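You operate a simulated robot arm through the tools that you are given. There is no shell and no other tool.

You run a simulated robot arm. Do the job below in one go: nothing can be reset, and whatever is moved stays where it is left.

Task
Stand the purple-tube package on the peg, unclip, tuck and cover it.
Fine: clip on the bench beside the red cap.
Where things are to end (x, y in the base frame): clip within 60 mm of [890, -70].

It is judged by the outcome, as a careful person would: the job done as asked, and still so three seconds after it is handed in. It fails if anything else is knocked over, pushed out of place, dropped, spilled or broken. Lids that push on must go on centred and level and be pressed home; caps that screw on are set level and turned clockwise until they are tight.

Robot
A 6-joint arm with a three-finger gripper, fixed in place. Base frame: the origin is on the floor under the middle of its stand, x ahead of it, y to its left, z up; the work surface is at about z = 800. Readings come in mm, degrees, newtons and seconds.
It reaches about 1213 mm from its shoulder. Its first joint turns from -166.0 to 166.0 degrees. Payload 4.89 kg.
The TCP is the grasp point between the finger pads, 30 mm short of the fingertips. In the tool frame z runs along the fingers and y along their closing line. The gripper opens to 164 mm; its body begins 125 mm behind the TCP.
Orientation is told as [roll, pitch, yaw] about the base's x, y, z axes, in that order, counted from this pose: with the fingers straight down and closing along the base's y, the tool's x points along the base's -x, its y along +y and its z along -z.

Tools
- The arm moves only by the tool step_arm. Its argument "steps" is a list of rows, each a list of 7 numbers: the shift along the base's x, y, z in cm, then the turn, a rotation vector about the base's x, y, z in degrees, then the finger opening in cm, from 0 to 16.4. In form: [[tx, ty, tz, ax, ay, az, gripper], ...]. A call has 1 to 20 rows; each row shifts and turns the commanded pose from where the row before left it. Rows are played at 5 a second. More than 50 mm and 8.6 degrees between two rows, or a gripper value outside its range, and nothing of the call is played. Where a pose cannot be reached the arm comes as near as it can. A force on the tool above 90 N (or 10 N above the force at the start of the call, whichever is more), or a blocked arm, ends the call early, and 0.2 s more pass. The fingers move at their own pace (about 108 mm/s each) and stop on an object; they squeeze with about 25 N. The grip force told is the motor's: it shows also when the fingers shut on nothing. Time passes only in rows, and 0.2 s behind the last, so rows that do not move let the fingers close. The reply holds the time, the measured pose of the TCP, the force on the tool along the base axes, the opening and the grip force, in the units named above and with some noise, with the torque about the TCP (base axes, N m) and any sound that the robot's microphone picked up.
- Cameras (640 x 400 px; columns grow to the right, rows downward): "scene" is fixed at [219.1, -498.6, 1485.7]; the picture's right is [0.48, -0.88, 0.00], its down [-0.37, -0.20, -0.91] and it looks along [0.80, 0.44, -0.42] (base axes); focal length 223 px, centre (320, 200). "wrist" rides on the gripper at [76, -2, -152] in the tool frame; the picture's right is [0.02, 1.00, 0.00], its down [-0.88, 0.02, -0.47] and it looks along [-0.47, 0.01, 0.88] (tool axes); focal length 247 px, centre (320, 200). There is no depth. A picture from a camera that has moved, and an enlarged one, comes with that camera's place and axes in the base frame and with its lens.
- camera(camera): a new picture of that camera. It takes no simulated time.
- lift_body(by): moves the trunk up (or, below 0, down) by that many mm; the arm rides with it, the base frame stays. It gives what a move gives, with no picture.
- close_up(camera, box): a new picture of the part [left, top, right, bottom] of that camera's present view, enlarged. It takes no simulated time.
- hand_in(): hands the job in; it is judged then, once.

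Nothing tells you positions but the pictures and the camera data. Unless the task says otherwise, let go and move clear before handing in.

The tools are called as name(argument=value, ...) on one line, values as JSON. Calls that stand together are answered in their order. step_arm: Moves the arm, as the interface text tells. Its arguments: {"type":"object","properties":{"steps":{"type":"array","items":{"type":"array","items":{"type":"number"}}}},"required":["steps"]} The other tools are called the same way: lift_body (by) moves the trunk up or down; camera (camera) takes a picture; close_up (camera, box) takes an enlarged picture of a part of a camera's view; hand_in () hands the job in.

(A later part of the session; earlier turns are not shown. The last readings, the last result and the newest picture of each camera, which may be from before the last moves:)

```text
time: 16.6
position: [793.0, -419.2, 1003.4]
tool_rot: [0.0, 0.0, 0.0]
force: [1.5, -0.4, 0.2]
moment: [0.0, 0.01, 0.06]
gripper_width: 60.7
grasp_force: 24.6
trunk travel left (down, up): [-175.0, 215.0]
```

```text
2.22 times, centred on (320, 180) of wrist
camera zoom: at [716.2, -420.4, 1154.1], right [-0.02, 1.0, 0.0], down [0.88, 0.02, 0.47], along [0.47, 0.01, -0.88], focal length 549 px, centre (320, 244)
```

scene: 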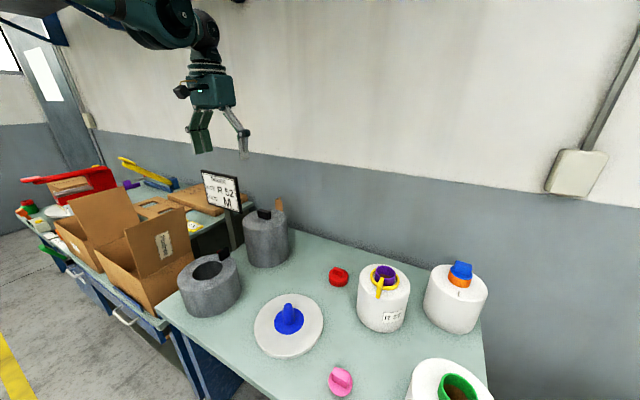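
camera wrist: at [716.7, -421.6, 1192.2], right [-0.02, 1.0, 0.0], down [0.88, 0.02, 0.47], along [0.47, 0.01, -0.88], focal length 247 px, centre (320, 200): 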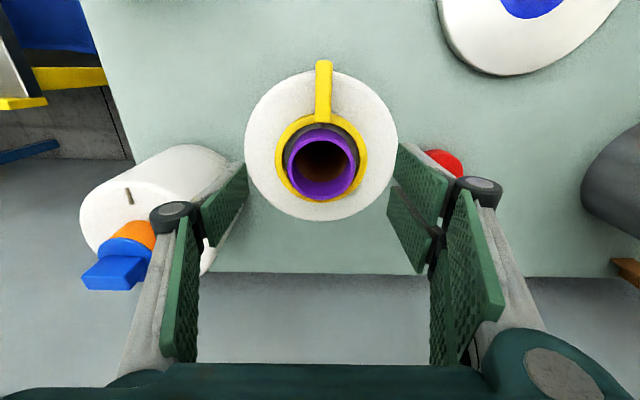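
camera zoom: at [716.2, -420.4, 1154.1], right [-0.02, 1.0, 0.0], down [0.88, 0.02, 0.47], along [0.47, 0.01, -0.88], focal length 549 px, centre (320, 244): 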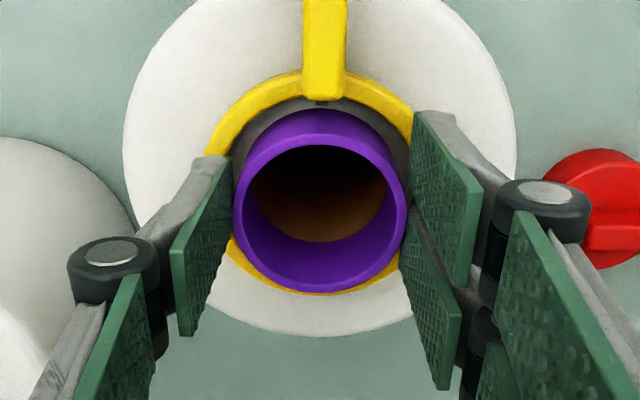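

The tube is held (60.7 mm, 24.6 N). I'll lift a little and check that the package comes along.

step_arm(steps=[[0, 0, 0.3, 0, 0, 0, 4.5], [0, 0, 0.7, 0, 0, 0, 4.5], [0, 0, 1.0, 0, 0, 0, 4.5], [0, 0, 0, 0, 0, 0, 4.5]])

close_up(camera="scene", box=[330, 220, 450, 340])

close_up(camera="wrist", box=[220, 90, 420, 270])

```text
time: 17.6
position: [793.4, -419.8, 1022.3]
tool_rot: [0.0, -0.1, 0.0]
force: [0.0, 0.3, -11.7]
moment: [0.0, 0.01, 0.0]
gripper_width: 60.4
grasp_force: 24.6
trunk travel left (down, up): [-175.0, 215.0]
```

```text
3.33 times, centred on (390, 280) of scene
camera zoom: at [219.1, -498.6, 1485.7], right [0.48, -0.88, 0.0], down [-0.37, -0.2, -0.91], along [0.8, 0.44, -0.42], focal length 744 px, centre (87, -67)
```

zoom: 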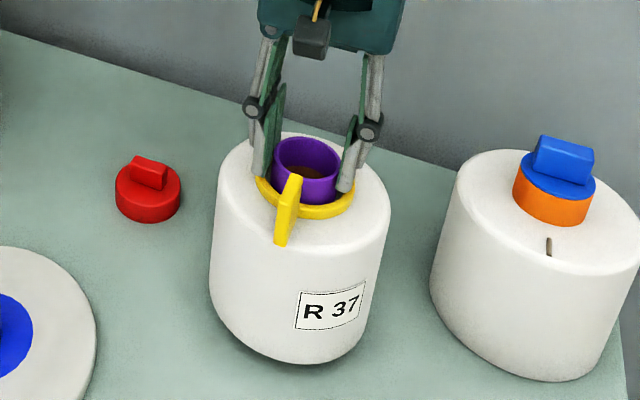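

```text
2.22 times, centred on (320, 180) of wrist
camera zoom: at [715.9, -420.1, 1173.2], right [-0.02, 1.0, 0.0], down [0.88, 0.02, 0.47], along [0.47, 0.01, -0.88], focal length 549 px, centre (320, 244)
```

zoom: 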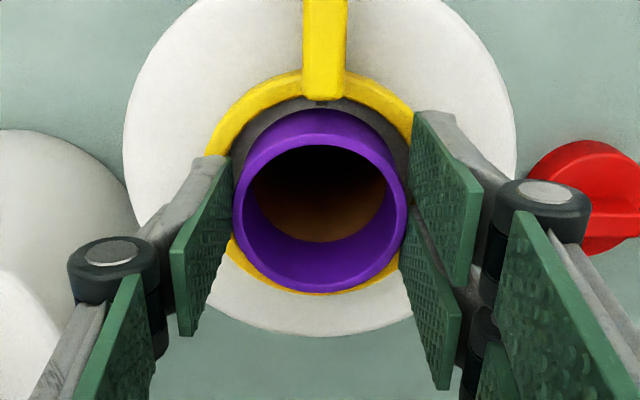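

The package (about 1.2 kg) hangs level and steady. I'll raise it clear of the peg and carry it over.

step_arm(steps=[[0, 0, 2.5, 0, 0, 0, 4.5], [0, 0, 3.2, 0, 0, 0, 4.5], [0, 0, 3.2, 0, 0, 0, 4.5], [0, 0, 2.6, 0, 0, 0, 4.5], [-0.8, 1.1, 0, 0, 0, 0, 4.5], [-1.8, 2.4, 0, 0, 0, 0, 4.5], [-2.2, 2.93, 0, 0, 0, 0, 4.5], [-2.2, 2.93, 0, 0, 0, 0, 4.5], [-2.2, 2.93, 0, 0, 0, 0, 4.5], [-2.2, 2.93, 0, 0, 0, 0, 4.5], [-2.2, 2.93, 0, 0, 0, 0, 4.5], [-2.2, 2.93, 0, 0, 0, 0, 4.5], [-1.8, 2.4, 0, 0, 0, 0, 4.5], [-1.2, 1.62, 0, 0, 0, 0, 4.5], [0, 0, 0, 0, 0, 0, 4.5], [0, 0, 0, 0, 0, 0, 4.5]])

camera(camera="scene")

close_up(camera="scene", box=[230, 220, 380, 370])

camera(camera="wrist")

```text
time: 21.0
position: [604.6, -167.9, 1137.4]
tool_rot: [0.0, 0.0, 0.0]
force: [-0.1, 0.1, -12.4]
moment: [-0.03, 0.07, 0.0]
gripper_width: 60.7
grasp_force: 24.7
trunk travel left (down, up): [-175.0, 215.0]
```

```text
taken
```

scene: 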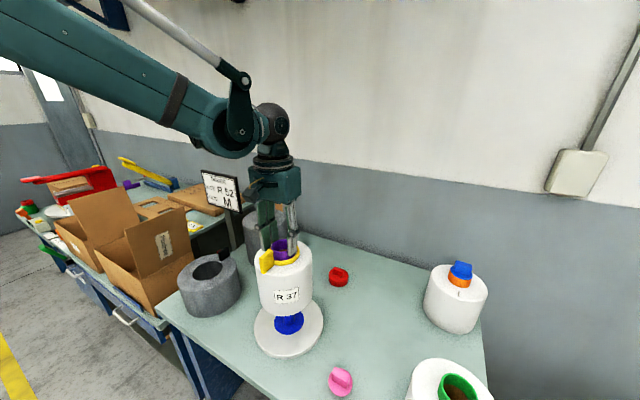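

```text
2.67 times, centred on (305, 295) of scene
camera zoom: at [219.1, -498.6, 1485.7], right [0.48, -0.88, 0.0], down [-0.37, -0.2, -0.91], along [0.8, 0.44, -0.42], focal length 595 px, centre (360, -53)
```

zoom: 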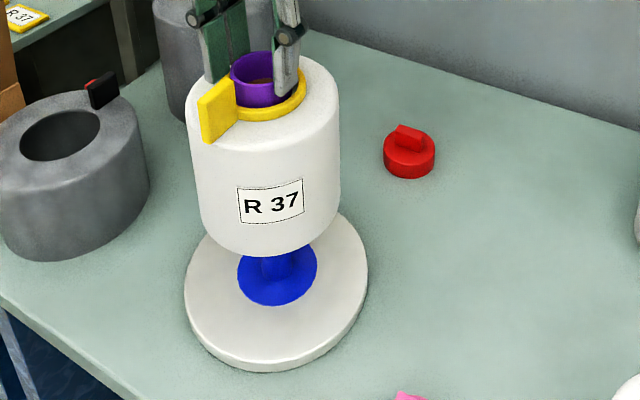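

```text
taken
camera wrist: at [528.3, -168.8, 1289.3], right [-0.02, 1.0, 0.0], down [0.88, 0.02, 0.47], along [0.47, 0.01, -0.88], focal length 247 px, centre (320, 200)
```

wrist: 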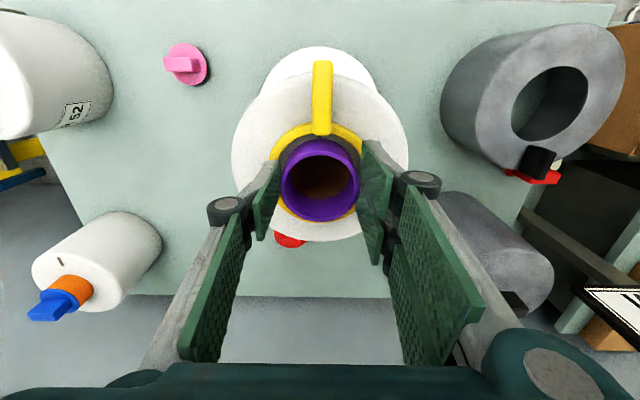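

The package hangs right above the peg, within a couple of mm. I'll nudge it and lower it in stages, watching the force.

step_arm(steps=[[0.1, -0.15, -1.5, 0, 0, 0, 4.5], [0, 0, -2, 0, 0, 0, 4.5], [0, 0, -1.5, 0, 0, 0, 4.5], [0, 0, -1, 0, 0, 0, 4.5], [0, 0, -0.5, 0, 0, 0, 4.5], [0, 0, 0, 0, 0, 0, 4.5]])

close_up(camera="scene", box=[230, 240, 360, 370])

```text
time: 22.4
position: [606.1, -169.7, 1071.0]
tool_rot: [0.0, 0.0, 0.0]
force: [0.0, -0.9, -12.0]
moment: [-0.01, 0.09, -0.01]
gripper_width: 60.6
grasp_force: 25.1
trunk travel left (down, up): [-175.0, 215.0]
```

```text
3.08 times, centred on (295, 305) of scene
camera zoom: at [219.1, -498.6, 1485.7], right [0.48, -0.88, 0.0], down [-0.37, -0.2, -0.91], along [0.8, 0.44, -0.42], focal length 686 px, centre (397, -123)
```

zoom: 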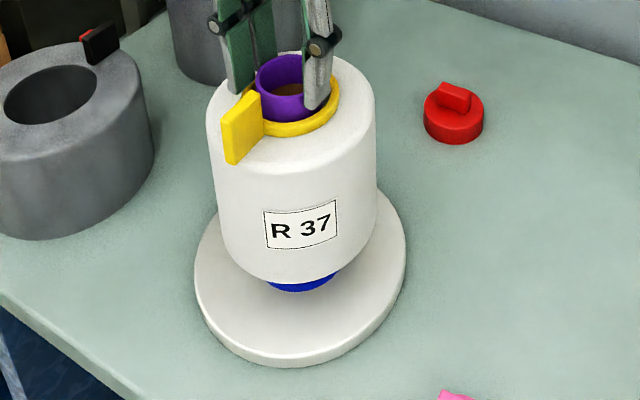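

No contact force so far and the peg tip is entering the bore. I'll keep lowering toward the disc.

step_arm(steps=[[0, 0, -1.2, 0, 0, 0, 4.5], [0, 0, -1.2, 0, 0, 0, 4.5], [0, 0, -1.0, 0, 0, 0, 4.5], [0, 0, -0.6, 0, 0, 0, 4.5], [0, 0, 0, 0, 0, 0, 4.5]])

close_up(camera="scene", box=[230, 240, 360, 370])

```text
time: 23.6
position: [605.2, -169.4, 1033.2]
tool_rot: [0.0, 0.0, 0.0]
force: [0.1, 0.5, -12.2]
moment: [0.02, 0.05, 0.0]
gripper_width: 60.1
grasp_force: 25.2
trunk travel left (down, up): [-175.0, 215.0]
```

```text
3.08 times, centred on (295, 305) of scene
camera zoom: at [219.1, -498.6, 1485.7], right [0.48, -0.88, 0.0], down [-0.37, -0.2, -0.91], along [0.8, 0.44, -0.42], focal length 686 px, centre (397, -123)
```

zoom: 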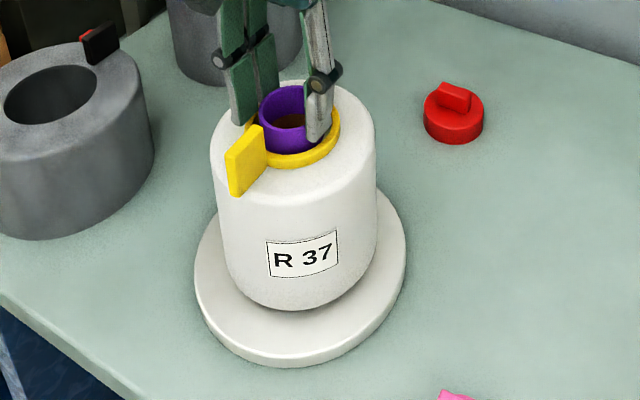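

step_arm(steps=[[0, 0, -0.5, 0, 0, 0, 4.5], [0, 0, -0.4, 0, 0, 0, 4.5], [0, 0, -0.3, 0, 0, 0, 4.5], [0, 0, 0, 0, 0, 0, 4.5]])

```text
time: 24.6
position: [605.5, -169.1, 1021.1]
tool_rot: [0.0, 0.0, 0.0]
force: [2.1, -1.4, 8.2]
moment: [0.11, 0.34, -0.01]
gripper_width: 60.4
grasp_force: 25.0
trunk travel left (down, up): [-175.0, 215.0]
```

The force flipped from -12 N to +8 N at z 1021, which matches the disc top, so the package is seated. I'll check the picture.

close_up(camera="scene", box=[240, 250, 350, 360])

close_up(camera="wrist", box=[220, 50, 420, 250])

```text
3.64 times, centred on (295, 305) of scene
camera zoom: at [219.1, -498.6, 1485.7], right [0.48, -0.88, 0.0], down [-0.37, -0.2, -0.91], along [0.8, 0.44, -0.42], focal length 811 px, centre (411, -182)
```

zoom: 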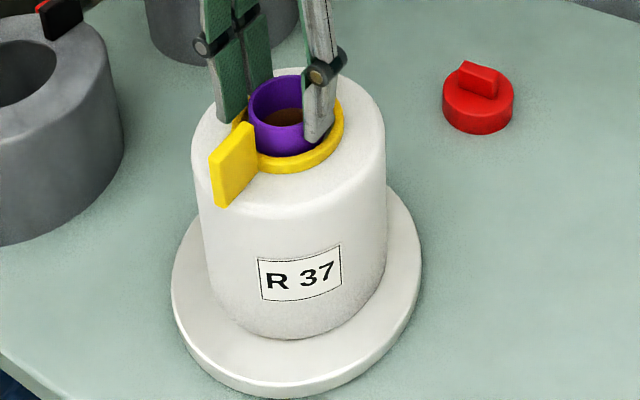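

```text
2.00 times, centred on (320, 150) of wrist
camera zoom: at [528.4, -169.7, 1172.8], right [-0.02, 1.0, 0.0], down [0.88, 0.02, 0.47], along [0.47, 0.01, -0.88], focal length 494 px, centre (320, 300)
```

zoom: 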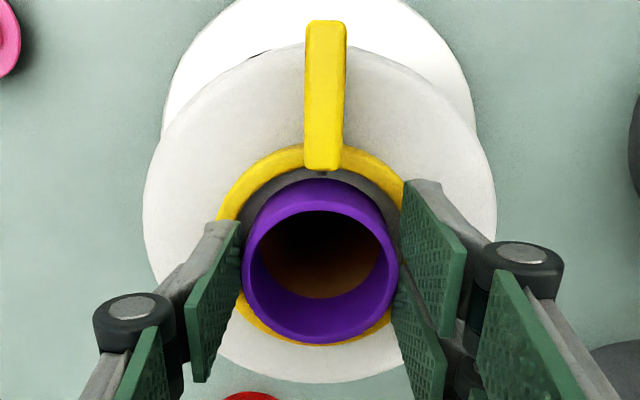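

Seated flat on the disc. I'll open the fingers, rise, and look at the clip's tab.

step_arm(steps=[[0, 0, 0, 0, 0, 0, 7], [0, 0, 0, 0, 0, 0, 9], [0, 0, 0, 0, 0, 0, 9], [0, 0, 3, 0, 0, 0, 9], [0, 0, 4, 0, 0, 0, 9], [0, 0, 4, 0, 0, 0, 9], [0, 0, 0, 0, 0, 0, 9]])

camera(camera="wrist")

close_up(camera="wrist", box=[230, 60, 410, 240])

close_up(camera="scene", box=[250, 240, 350, 340])

```text
time: 26.2
position: [607.7, -169.0, 1132.3]
tool_rot: [-0.1, 0.0, -0.1]
force: [-1.1, -0.3, 0.8]
moment: [0.01, -0.09, 0.02]
gripper_width: 90.4
grasp_force: 0.1
trunk travel left (down, up): [-175.0, 215.0]
```

```text
taken
camera wrist: at [530.0, -169.3, 1283.3], right [-0.02, 1.0, 0.0], down [0.88, 0.02, 0.47], along [0.47, 0.01, -0.88], focal length 247 px, centre (320, 200)
```

wrist: 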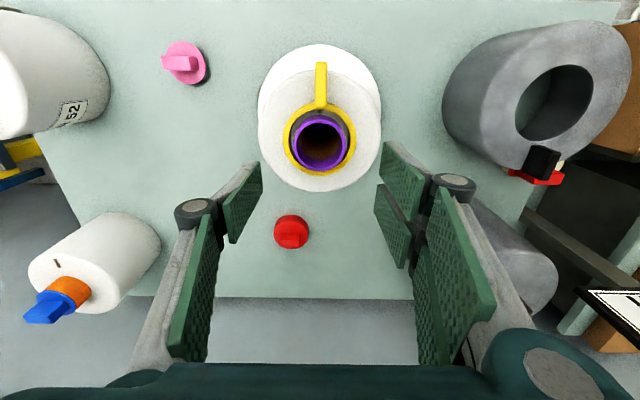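

```text
2.22 times, centred on (320, 150) of wrist
camera zoom: at [530.0, -169.3, 1283.3], right [-0.02, 1.0, 0.0], down [0.88, 0.02, 0.47], along [0.47, 0.01, -0.88], focal length 549 px, centre (320, 311)
```

zoom: 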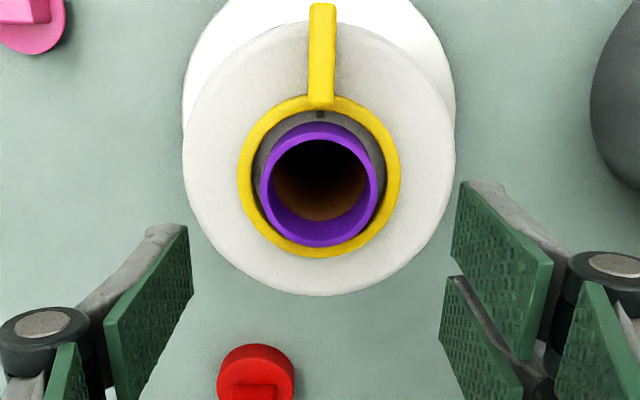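

```text
4.00 times, centred on (300, 290) of scene
camera zoom: at [219.1, -498.6, 1485.7], right [0.48, -0.88, 0.0], down [-0.37, -0.2, -0.91], along [0.8, 0.44, -0.42], focal length 892 px, centre (400, -160)
```

zoom: 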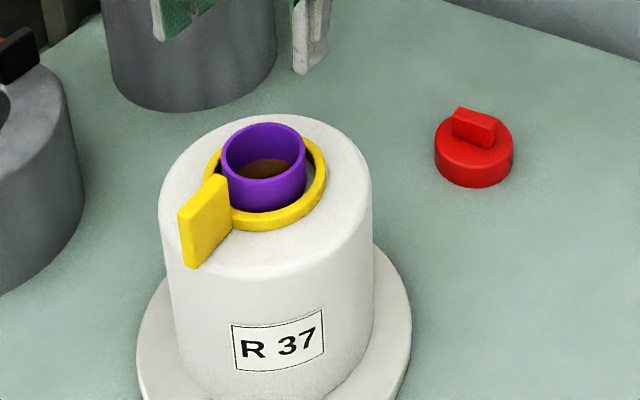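

The package stands on the peg. The clip's tab spans about x 521–561, z 979–1029 at y ≈ -168.5, so I'll grip it from above at x ≈ 534, keeping clear of the tube and ring.

step_arm(steps=[[-2.5, 0, 0, 0, 0, 0, 8], [-2.5, 0, 0, 0, 0, 0, 7], [-2.4, 0.05, 0, 0, 0, 0, 6], [0, 0, -3, 0, 0, 0, 6], [0, 0, -3.2, 0, 0, 0, 6], [0, 0, 0, 0, 0, 0, 6]])

close_up(camera="wrist", box=[210, 80, 430, 280])

close_up(camera="scene", box=[240, 220, 360, 320])

```text
time: 27.6
position: [532.0, -168.1, 1068.3]
tool_rot: [0.0, 0.1, -0.1]
force: [0.2, -0.4, -0.3]
moment: [0.0, 0.04, 0.02]
gripper_width: 59.9
grasp_force: 0.1
trunk travel left (down, up): [-175.0, 215.0]
```

```text
2.00 times, centred on (320, 180) of wrist
camera zoom: at [454.0, -168.8, 1220.6], right [-0.02, 1.0, 0.0], down [0.88, 0.02, 0.47], along [0.47, 0.01, -0.88], focal length 494 px, centre (320, 240)
```

zoom: 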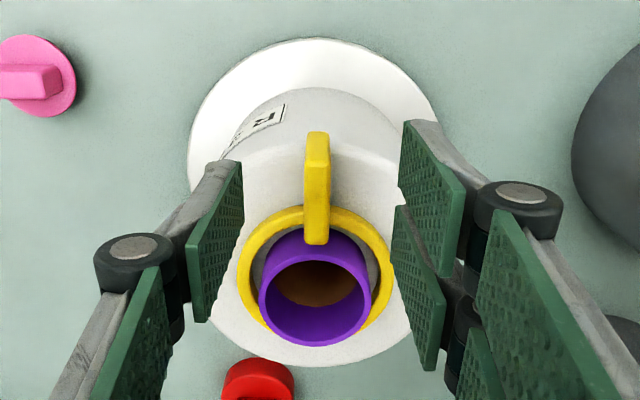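

```text
4.00 times, centred on (300, 270) of scene
camera zoom: at [219.1, -498.6, 1485.7], right [0.48, -0.88, 0.0], down [-0.37, -0.2, -0.91], along [0.8, 0.44, -0.42], focal length 892 px, centre (400, -80)
```

zoom: 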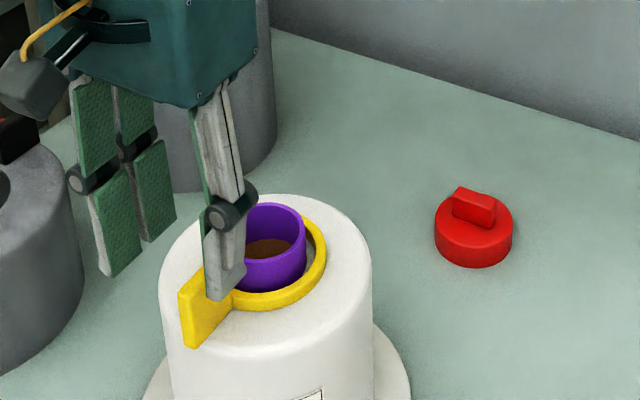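

The tab is centred between the fingers. I'll lower so the tips come alongside it, just above the ring level.

step_arm(steps=[[0.15, 0, -2, 0, 0, 0, 5], [0, 0, -2.1, 0, 0, 0, 5], [0, 0, 0, 0, 0, 0, 5]])

close_up(camera="wrist", box=[210, 80, 430, 280])

close_up(camera="scene", box=[240, 220, 360, 320])

```text
time: 28.4
position: [533.9, -168.6, 1027.5]
tool_rot: [0.0, 0.0, 0.0]
force: [-0.4, 0.0, -0.5]
moment: [0.01, 0.01, 0.0]
gripper_width: 50.0
grasp_force: 0.0
trunk travel left (down, up): [-175.0, 215.0]
```

```text
2.00 times, centred on (320, 180) of wrist
camera zoom: at [455.6, -169.5, 1178.8], right [-0.02, 1.0, 0.0], down [0.88, 0.02, 0.47], along [0.47, 0.01, -0.88], focal length 494 px, centre (320, 240)
```

zoom: 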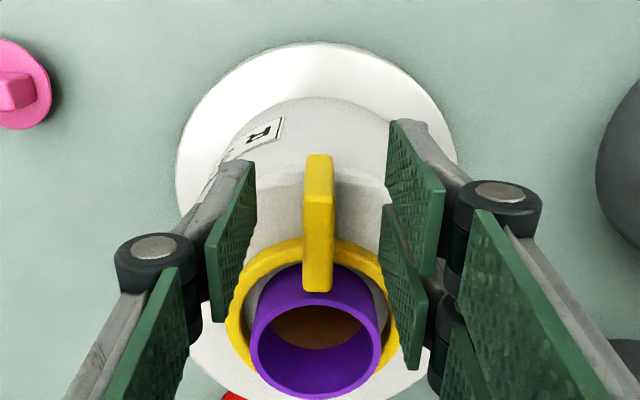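

```text
4.00 times, centred on (300, 270) of scene
camera zoom: at [219.1, -498.6, 1485.7], right [0.48, -0.88, 0.0], down [-0.37, -0.2, -0.91], along [0.8, 0.44, -0.42], focal length 892 px, centre (400, -80)
```

zoom: 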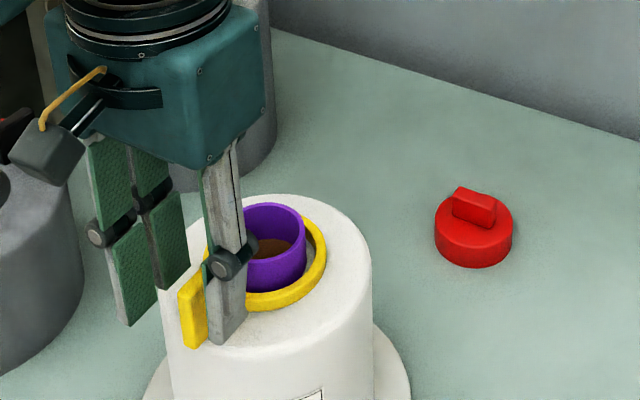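

Clear of the ring. Now I close on the tab.

step_arm(steps=[[0, 0, 0, 0, 0, 0, 3], [0, 0, 0, 0, 0, 0, 1.5], [0, 0, 0, 0, 0, 0, 0.5], [0, 0, 0, 0, 0, 0, 0.5]])

close_up(camera="wrist", box=[210, 80, 430, 280])

close_up(camera="scene", box=[240, 220, 360, 320])

```text
time: 29.4
position: [531.8, -169.0, 1027.1]
tool_rot: [0.1, 0.0, 0.1]
force: [-0.6, 0.3, 0.4]
moment: [0.02, -0.01, -0.02]
gripper_width: 10.8
grasp_force: 25.1
trunk travel left (down, up): [-175.0, 215.0]
```

```text
2.00 times, centred on (320, 180) of wrist
camera zoom: at [455.6, -169.4, 1179.0], right [-0.02, 1.0, 0.0], down [0.88, 0.02, 0.47], along [0.47, 0.01, -0.88], focal length 494 px, centre (320, 240)
```

zoom: 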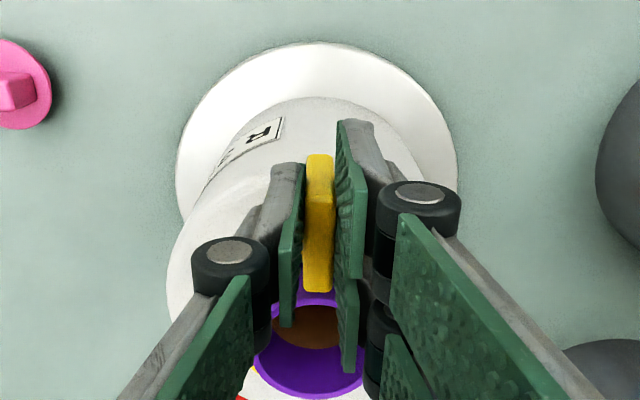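

```text
4.00 times, centred on (300, 270) of scene
camera zoom: at [219.1, -498.6, 1485.7], right [0.48, -0.88, 0.0], down [-0.37, -0.2, -0.91], along [0.8, 0.44, -0.42], focal length 892 px, centre (400, -80)
```

zoom: 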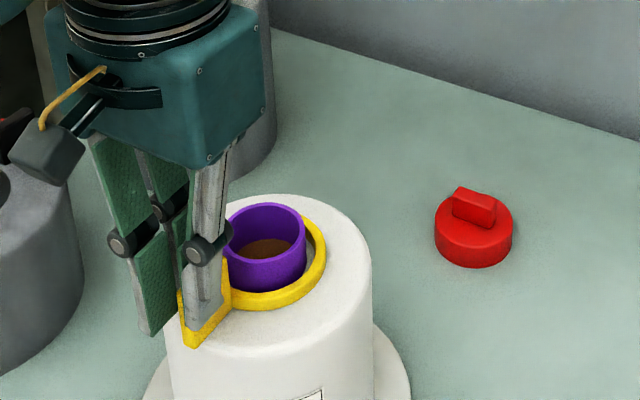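

The tab is held (10.8 mm, 25 N). I lift the clip straight up, slowly at first.

step_arm(steps=[[0, 0, 0.4, 0, 0, 0, 0.5], [0, 0, 0.6, 0, 0, 0, 0.5], [0, 0, 0.6, 0, 0, 0, 0.5], [0, 0, 0, 0, 0, 0, 0.5]])

close_up(camera="scene", box=[240, 220, 360, 320])

close_up(camera="wrist", box=[210, 80, 430, 280])

```text
time: 30.4
position: [533.0, -169.5, 1042.2]
tool_rot: [-0.1, 0.0, -0.1]
force: [0.2, -0.1, 0.0]
moment: [0.0, 0.0, 0.01]
gripper_width: 10.5
grasp_force: 24.8
trunk travel left (down, up): [-175.0, 215.0]
```

```text
4.00 times, centred on (300, 270) of scene
camera zoom: at [219.1, -498.6, 1485.7], right [0.48, -0.88, 0.0], down [-0.37, -0.2, -0.91], along [0.8, 0.44, -0.42], focal length 892 px, centre (400, -80)
```

zoom: 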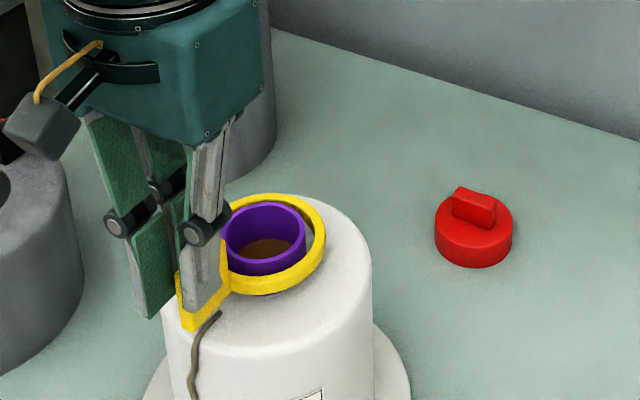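

```text
2.00 times, centred on (320, 180) of wrist
camera zoom: at [455.8, -169.5, 1194.7], right [-0.02, 1.0, 0.0], down [0.88, 0.02, 0.47], along [0.47, 0.01, -0.88], focal length 494 px, centre (320, 240)
```

zoom: 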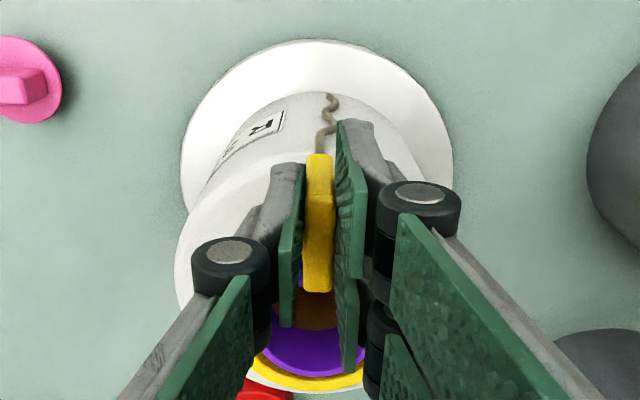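

The tail sprang free and now hangs over the -x edge of the package, to be tucked later. I'll carry the clip up and over toward the spot by the red cap.

step_arm(steps=[[0, 0, 2, 0, 0, 0, 0.5], [0, 0, 3, 0, 0, 0, 0.5], [0, 0, 3, 0, 0, 0, 0.5], [3.63, 0.93, 0, 0, 0, 0, 0.5], [3.63, 0.93, 0, 0, 0, 0, 0.5], [3.63, 0.93, 0, 0, 0, 0, 0.5], [3.63, 0.93, 0, 0, 0, 0, 0.5], [3.63, 0.93, 0, 0, 0, 0, 0.5], [3.63, 0.93, 0, 0, 0, 0, 0.5], [3.63, 0.93, 0, 0, 0, 0, 0.5], [3.63, 0.93, 0, 0, 0, 0, 0.5], [0, 0, -4, 0, 0, 0, 0.5], [0, 0, -4, 0, 0, 0, 0.5], [0, 0, 0, 0, 0, 0, 0.5]])

camera(camera="wrist")

camera(camera="scene")

close_up(camera="scene", box=[240, 180, 380, 320])

```text
time: 33.4
position: [824.5, -93.4, 1042.7]
tool_rot: [0.0, 0.0, 0.0]
force: [0.2, 0.0, -0.2]
moment: [-0.03, 0.1, 0.0]
gripper_width: 10.9
grasp_force: 25.5
trunk travel left (down, up): [-175.0, 215.0]
```

```text
taken
camera wrist: at [748.3, -93.9, 1194.4], right [-0.02, 1.0, 0.0], down [0.88, 0.02, 0.47], along [0.47, 0.01, -0.88], focal length 247 px, centre (320, 200)
```

wrist: 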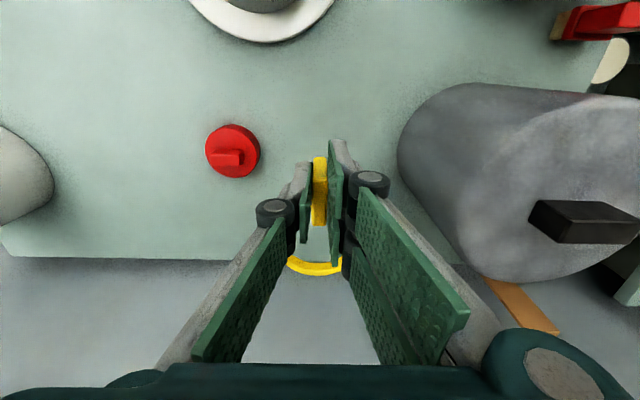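

```text
taken
```

scene: 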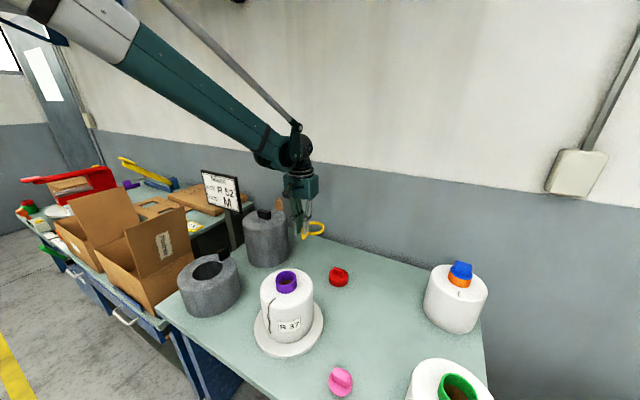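

```text
2.86 times, centred on (310, 250) of scene
camera zoom: at [219.1, -498.6, 1485.7], right [0.48, -0.88, 0.0], down [-0.37, -0.2, -0.91], along [0.8, 0.44, -0.42], focal length 637 px, centre (349, 57)
```

zoom: 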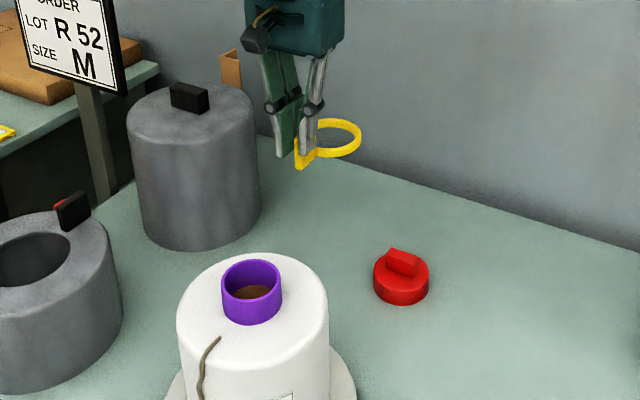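

The clip hangs level over clear bench near (895, -94). I'll lower most of the way and then approach the surface slowly.

step_arm(steps=[[0, 0, -4, 0, 0, 0, 0.5], [0, 0, -4, 0, 0, 0, 0.5], [0, 0, -4, 0, 0, 0, 0.5], [0, 0, -3, 0, 0, 0, 0.5], [0, 0, -2.5, 0, 0, 0, 0.5], [0, 0, -0.6, 0, 0, 0, 0.5], [0, 0, 0, 0, 0, 0, 0.5]])

close_up(camera="scene", box=[260, 190, 380, 310])

camera(camera="wrist")

```text
time: 35.0
position: [824.6, -95.6, 864.4]
tool_rot: [0.1, 0.0, 0.0]
force: [0.2, 0.0, -0.6]
moment: [0.02, 0.02, -0.01]
gripper_width: 10.8
grasp_force: 25.3
trunk travel left (down, up): [-175.0, 215.0]
```

```text
3.33 times, centred on (320, 250) of scene
camera zoom: at [219.1, -498.6, 1485.7], right [0.48, -0.88, 0.0], down [-0.37, -0.2, -0.91], along [0.8, 0.44, -0.42], focal length 744 px, centre (320, 33)
```

zoom: 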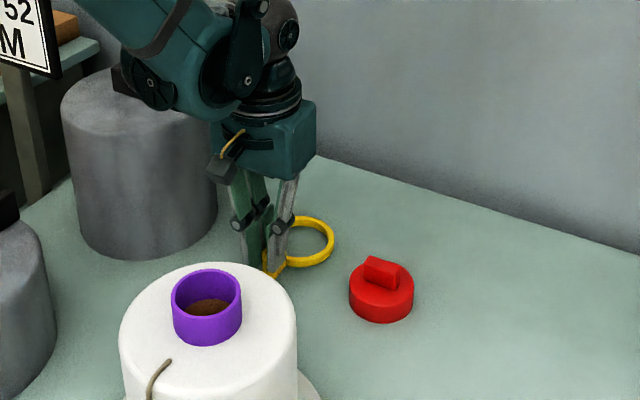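

```text
taken
camera wrist: at [746.9, -95.5, 1015.4], right [-0.02, 1.0, 0.0], down [0.88, 0.02, 0.47], along [0.47, 0.01, -0.88], focal length 247 px, centre (320, 200)
```

wrist: 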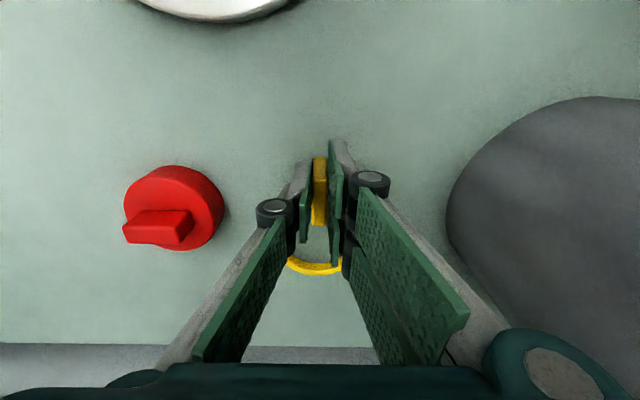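

Still about 15 mm above the bench. I'll lower slowly to touch.

step_arm(steps=[[0, 0, -0.6, 0, 0, 0, 0.5], [0, 0, -0.4, 0, 0, 0, 0.5], [0, 0, -0.2, 0, 0, 0, 0.5], [0, 0, 0, 0, 0, 0, 0.5]])

close_up(camera="scene", box=[295, 225, 365, 285])

```text
time: 36.0
position: [822.2, -95.9, 852.0]
tool_rot: [0.1, 0.0, 0.0]
force: [-0.3, 2.7, 17.7]
moment: [0.15, 0.0, 0.08]
gripper_width: 10.9
grasp_force: 25.5
trunk travel left (down, up): [-175.0, 215.0]
```

```text
6.67 times, centred on (330, 255) of scene
camera zoom: at [219.1, -498.6, 1485.7], right [0.48, -0.88, 0.0], down [-0.37, -0.2, -0.91], along [0.8, 0.44, -0.42], focal length 1487 px, centre (253, -167)
```

zoom: 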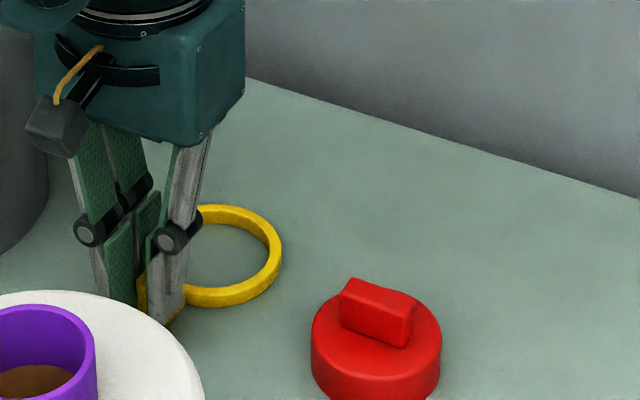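

The clip touches the bench (17.7 N). I'll ease up 1 mm, open, and rise clear.

step_arm(steps=[[0, 0, 0.1, 0, 0, 0, 0.5], [0, 0, 0, 0, 0, 0, 2.5], [0, 0, 0, 0, 0, 0, 4], [0, 0, 0, 0, 0, 0, 4], [0, 0, 2, 0, 0, 0, 4], [0, 0, 4, 0, 0, 0, 4], [0, 0, 4, 0, 0, 0, 4], [0, 0, 4, 0, 0, 0, 4], [0, 0, 4, 0, 0, 0, 4], [0, 0, 4, 0, 0, 0, 4], [0, 0, 4, 0, 0, 0, 4]])

camera(camera="wrist")

camera(camera="scene")

close_up(camera="scene", box=[250, 250, 340, 350])

```text
time: 38.4
position: [822.9, -94.2, 1109.3]
tool_rot: [-0.1, 0.0, 0.0]
force: [0.6, -0.1, -0.8]
moment: [0.03, 0.14, 0.0]
gripper_width: 40.1
grasp_force: 0.0
trunk travel left (down, up): [-175.0, 215.0]
```

```text
taken
camera wrist: at [745.1, -94.9, 1262.1], right [-0.02, 1.0, 0.0], down [0.88, 0.02, 0.47], along [0.47, 0.01, -0.88], focal length 247 px, centre (320, 200)
```

wrist: 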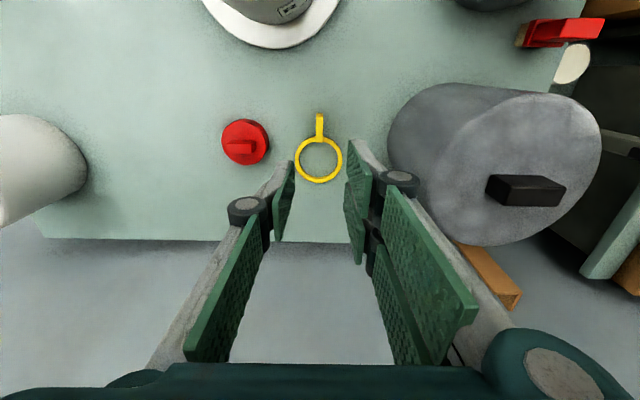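

```text
taken
```

scene: 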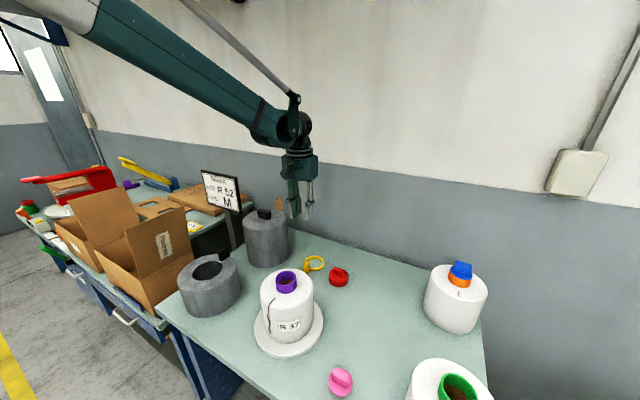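

```text
4.00 times, centred on (295, 300) of scene
camera zoom: at [219.1, -498.6, 1485.7], right [0.48, -0.88, 0.0], down [-0.37, -0.2, -0.91], along [0.8, 0.44, -0.42], focal length 892 px, centre (420, -200)
```

zoom: 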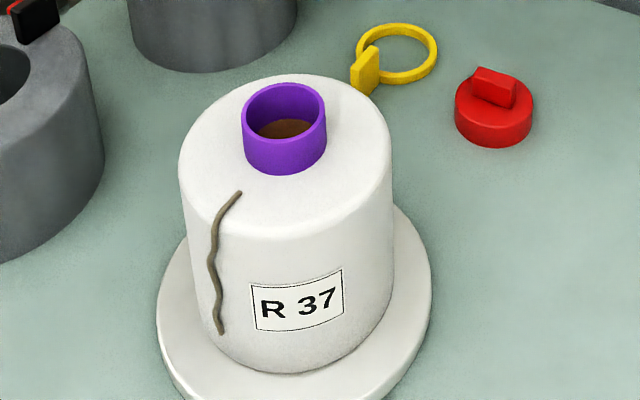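

The clip now lies near (898, -94), within tolerance. Next I'll back off to the robot side with the hand tilted, to look closely at the hanging yarn tail.

step_arm(steps=[[0, 0, 4, 0, 0, 0, 8], [0, 0, 4, 0, 0, 0, 12], [-4.5, -0.84, 0, 0, 0, 0, 16.4], [-4.5, -0.84, 0, 0, 0, 0, 16.4], [-4.5, -0.84, 0, 0, 0, 0, 16.4], [-4.5, -0.84, 0, 0, 0, 0, 16.4], [-4.5, -0.84, 0, 0, 0, 0, 16.4], [-4.5, -0.84, 0, 0, 0, 0, 16.4], [-4.5, -0.84, 0, 0, 0, 0, 16.4], [-4.5, -0.84, 0, 0, 0, 0, 16.4], [-4.5, -0.84, 0, 0, 0, 0, 16.4], [0, 0, -1.5, 0, -7.5, 0, 16.4], [0, 0, -1.5, 0, -7.5, 0, 16.4], [0, 0, -1.5, 0, -7.5, 0, 16.4], [0, 0, -1.5, 0, -7.5, 0, 16.4], [0, 0, -1.5, 0, -7.5, 0, 16.4], [0, 0, -1.5, 0, -7.5, 0, 16.4], [0, 0, 0, 0, 0, 0, 16.4]])

camera(camera="wrist")

camera(camera="scene")

```text
time: 42.2
position: [418.1, -170.4, 1102.3]
tool_rot: [0.0, -45.1, 0.0]
force: [-0.6, -0.2, 0.7]
moment: [-0.01, 0.0, -0.03]
gripper_width: 163.8
grasp_force: 0.1
trunk travel left (down, up): [-175.0, 215.0]
```

```text
taken
camera wrist: at [256.2, -171.6, 1154.4], right [-0.02, 1.0, -0.02], down [0.29, 0.02, 0.96], along [0.96, 0.01, -0.29], focal length 247 px, centre (320, 200)
```

wrist: 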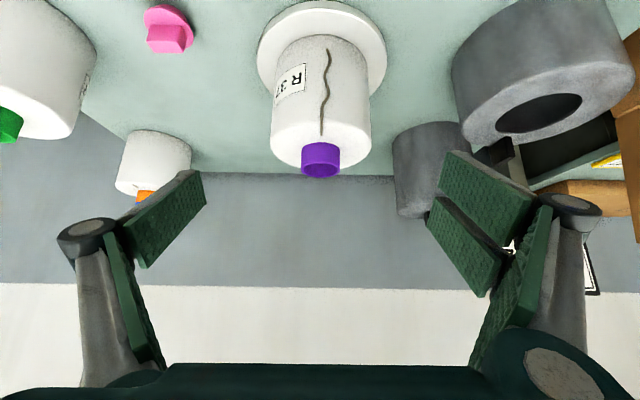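

```text
taken
```

scene: 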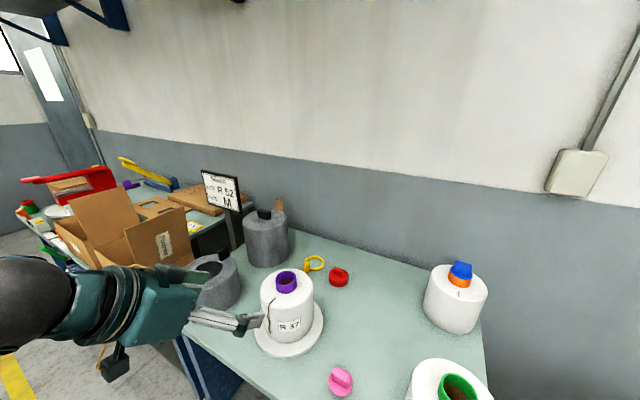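

I see the tail hanging down the robot-facing side (the picture is upside down). I'll enlarge it.

close_up(camera="wrist", box=[250, 0, 390, 190])

close_up(camera="wrist", box=[290, 30, 350, 150])

close_up(camera="scene", box=[240, 260, 330, 360])

```text
2.11 times, centred on (320, 95) of wrist
camera zoom: at [256.2, -171.6, 1154.4], right [-0.02, 1.0, -0.02], down [0.29, 0.02, 0.96], along [0.96, 0.01, -0.29], focal length 520 px, centre (320, 421)
```

zoom: 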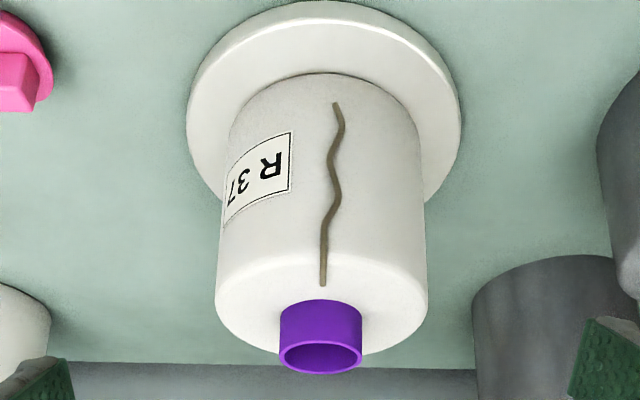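

```text
3.33 times, centred on (320, 90) of wrist
camera zoom: at [256.2, -171.6, 1154.4], right [-0.02, 1.0, -0.02], down [0.29, 0.02, 0.96], along [0.96, 0.01, -0.29], focal length 823 px, centre (320, 567)
```

zoom: 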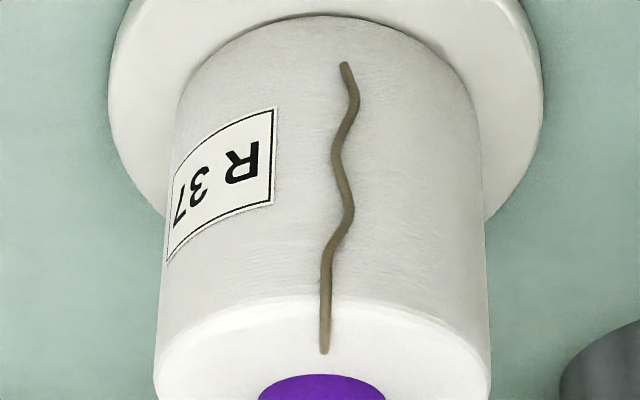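

```text
4.00 times, centred on (285, 310) of scene
camera zoom: at [219.1, -498.6, 1485.7], right [0.48, -0.88, 0.0], down [-0.37, -0.2, -0.91], along [0.8, 0.44, -0.42], focal length 892 px, centre (460, -240)
```

zoom: 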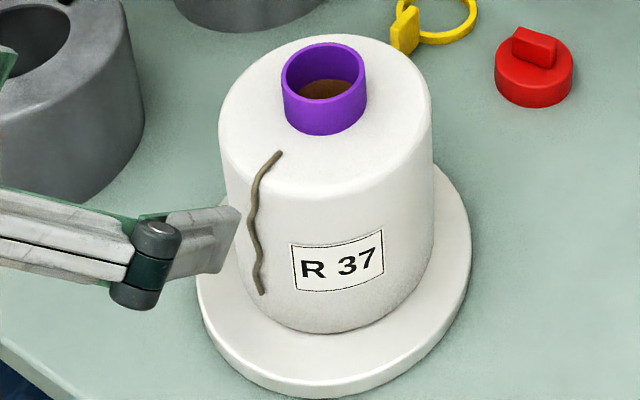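

The tail hugs the side from the top edge down to z ≈ 854, around y ≈ -163. To pinch it I need the fingers horizontal, pointing +x, so I'll tilt the hand the rest of the way while still back and clear.

step_arm(steps=[[-0.5, 0, 0, 0, -7.5, 0, 12], [-0.5, 0, 0, 0, -7.5, 0, 10], [-0.5, 0, 0, 0, -7.5, 0, 8], [-0.5, 0, 0, 0, -7.5, 0, 8], [-0.5, 0, 0, 0, -7.5, 0, 8], [-0.5, 0, 0, 0, -7.5, 0, 8], [0, 0, 0, 0, 0, 0, 8]])

camera(camera="wrist")

camera(camera="scene")

```text
time: 42.9
position: [411.5, -54.2, 1092.3]
tool_rot: [-0.4, -63.7, 14.1]
force: [-9.7, 7.6, 2.5]
moment: [-0.61, -0.44, -1.43]
gripper_width: 80.4
grasp_force: 0.9
trunk travel left (down, up): [-175.0, 215.0]
stopped in row 3: the arm was blocked; the commanded pose is now the measured one
```

```text
taken
camera wrist: at [244.7, -95.5, 1091.2], right [-0.25, 0.97, -0.02], down [-0.04, 0.01, 1.0], along [0.97, 0.25, 0.03], focal length 247 px, centre (320, 200)
```

wrist: 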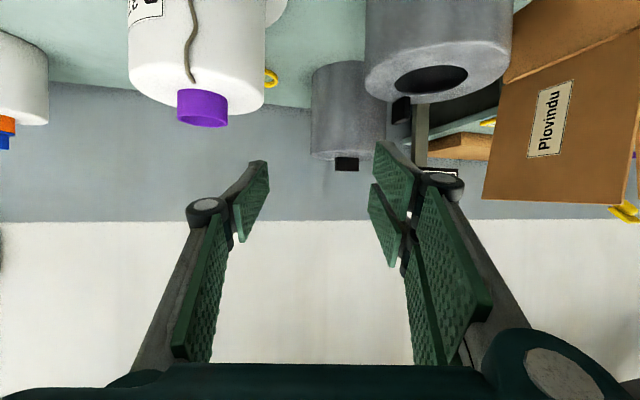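

```text
taken
```

scene: 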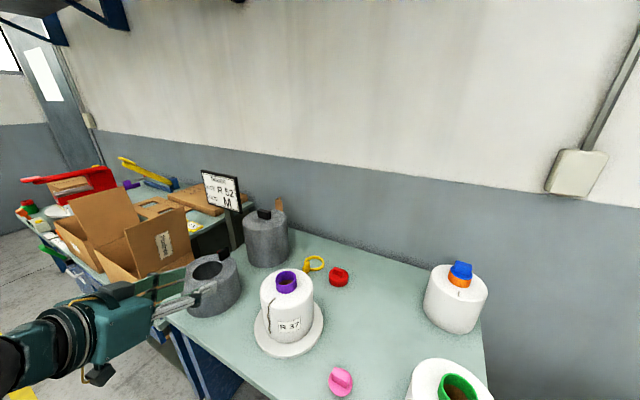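

The hand got blocked: with fingers pointing straight away from the robot the wrist folds too close to the base. I'll back out to a vertical hand; then I'll turn the package on its peg so the tail can be reached from the side.

step_arm(steps=[[2, 0, 2, 0, 5, 0, 8], [2, 0, 2, 0, 7, 0, 8], [2, 0, 2, 0, 7, 0, 8], [2, 0, 2, 0, 7, 0, 8]])

camera(camera="scene")

```text
time: 43.9
position: [496.0, -62.0, 1172.8]
tool_rot: [7.6, -37.8, 7.6]
force: [-2.3, 1.4, -0.5]
moment: [-0.16, -0.24, -0.2]
gripper_width: 79.8
grasp_force: 0.1
trunk travel left (down, up): [-175.0, 215.0]
```

```text
taken
```

scene: 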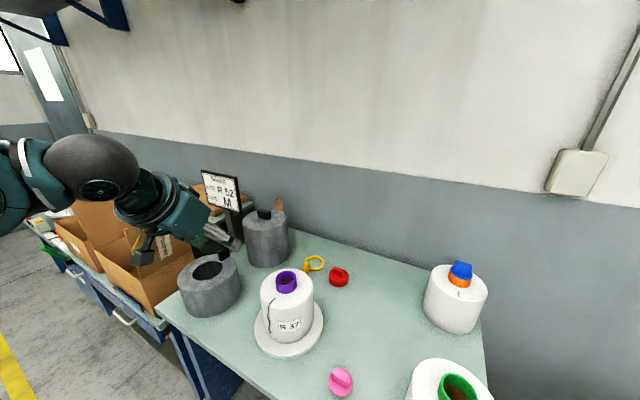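

Recovered. Now straighten the hand to vertical while moving above the purple tube.

step_arm(steps=[[1.83, -1.78, 0.3, -1.64, 6.2, -1.64, 10], [1.83, -1.78, 0.3, -1.64, 6.2, -1.64, 10], [1.83, -1.78, 0.3, -1.64, 6.2, -1.64, 10], [1.83, -1.78, 0, -1.64, 6.2, -1.64, 10], [1.83, -1.78, 0, -1.64, 6.2, -1.64, 10], [1.83, -1.78, 0, -1.64, 6.2, -1.64, 10], [0, 0, 0, 0, 0, 0, 10]])

camera(camera="wrist")

```text
time: 45.5
position: [609.4, -167.0, 1180.6]
tool_rot: [-0.2, -0.1, -0.1]
force: [1.9, 0.9, 0.7]
moment: [0.02, 0.2, -0.01]
gripper_width: 100.3
grasp_force: 0.0
trunk travel left (down, up): [-175.0, 215.0]
```

```text
taken
camera wrist: at [531.6, -166.8, 1332.0], right [-0.02, 1.0, 0.0], down [0.88, 0.02, 0.47], along [0.47, 0.01, -0.88], focal length 247 px, centre (320, 200)
```

wrist: 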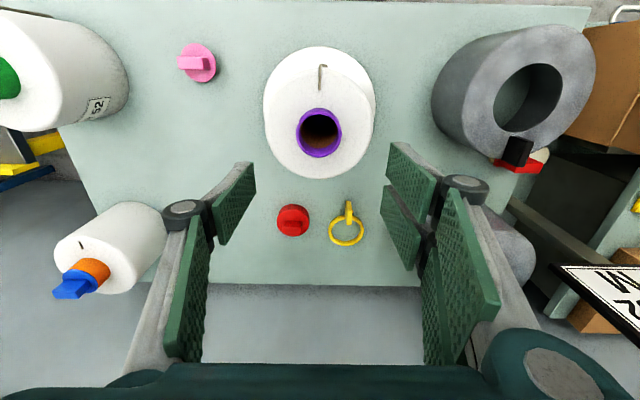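

The hand is vertical above the tube. I'll turn it in yaw (toward -180°) so that after turning the package by +45° the camera ends up on the upper side for the horizontal approach.

step_arm(steps=[[-0.04, -0.02, 0, 0, 0, -8.5, 10], [-0.04, -0.02, 0, 0, 0, -8.5, 10], [-0.04, -0.02, 0, 0, 0, -8.5, 10], [-0.04, -0.02, 0, 0, 0, -8.5, 10], [-0.04, -0.02, 0, 0, 0, -8.5, 10], [-0.04, -0.02, 0, 0, 0, -8.5, 10], [-0.04, -0.02, 0, 0, 0, -8.5, 10], [-0.04, -0.02, 0, 0, 0, -8.5, 10], [-0.04, -0.02, 0, 0, 0, -8.5, 10], [-0.04, -0.02, 0, 0, 0, -8.5, 10], [0, 0, 0, 0, 0, -8.5, 10], [0, 0, 0, 0, 0, -8.5, 10], [0, 0, 0, 0, 0, -8.5, 10], [0, 0, 0, 0, 0, -8.5, 10], [0, 0, 0, 0, 0, -8.5, 10], [0, 0, 0, 0, 0, -8.5, 10], [0, 0, 0, 0, 0, -8.5, 10], [0, 0, 0, 0, 0, -8.5, 10], [0, 0, 0, 0, 0, -8.5, 10], [0, 0, 0, 0, 0, -8.5, 10]])

camera(camera="wrist")

camera(camera="scene")

```text
time: 49.7
position: [601.6, -170.2, 1180.2]
tool_rot: [-0.1, 0.1, -170.2]
force: [0.5, -0.2, -0.1]
moment: [0.0, 0.02, -0.01]
gripper_width: 99.9
grasp_force: 0.1
trunk travel left (down, up): [-175.0, 215.0]
```

```text
taken
camera wrist: at [677.5, -154.5, 1332.3], right [0.19, -0.98, 0.0], down [-0.86, -0.17, 0.47], along [-0.47, -0.09, -0.88], focal length 247 px, centre (320, 200)
```

wrist: 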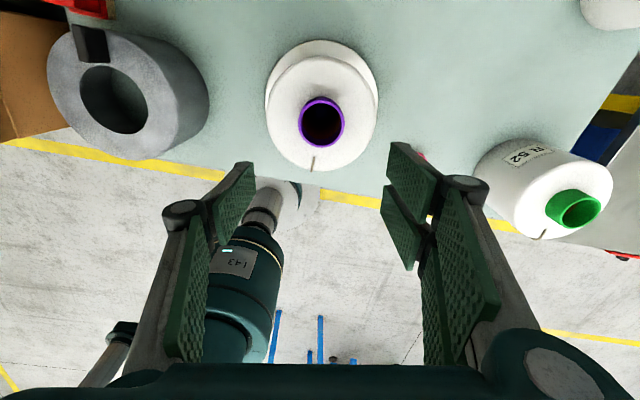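

```text
taken
```

scene: 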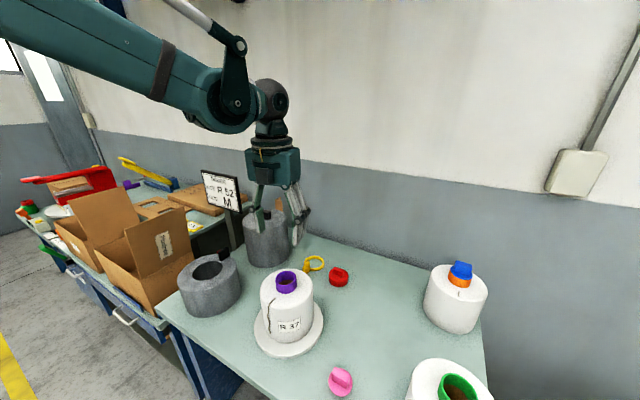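

Yaw -170° is reachable. Let me measure the tube position from here before lowering.

close_up(camera="wrist", box=[250, 30, 400, 190])

```text
2.50 times, centred on (325, 110) of wrist
camera zoom: at [677.5, -154.5, 1332.3], right [0.19, -0.98, 0.0], down [-0.86, -0.17, 0.47], along [-0.47, -0.09, -0.88], focal length 617 px, centre (308, 425)
```

zoom: 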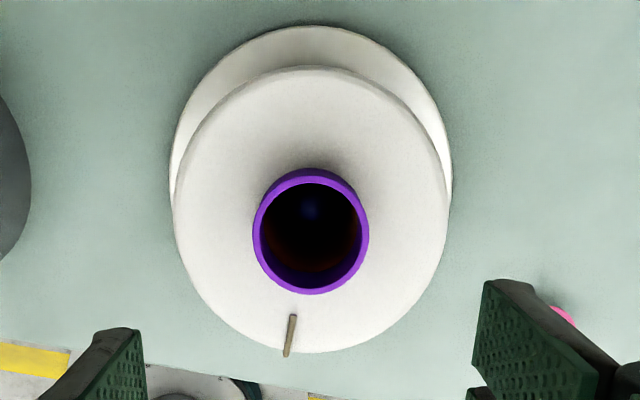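

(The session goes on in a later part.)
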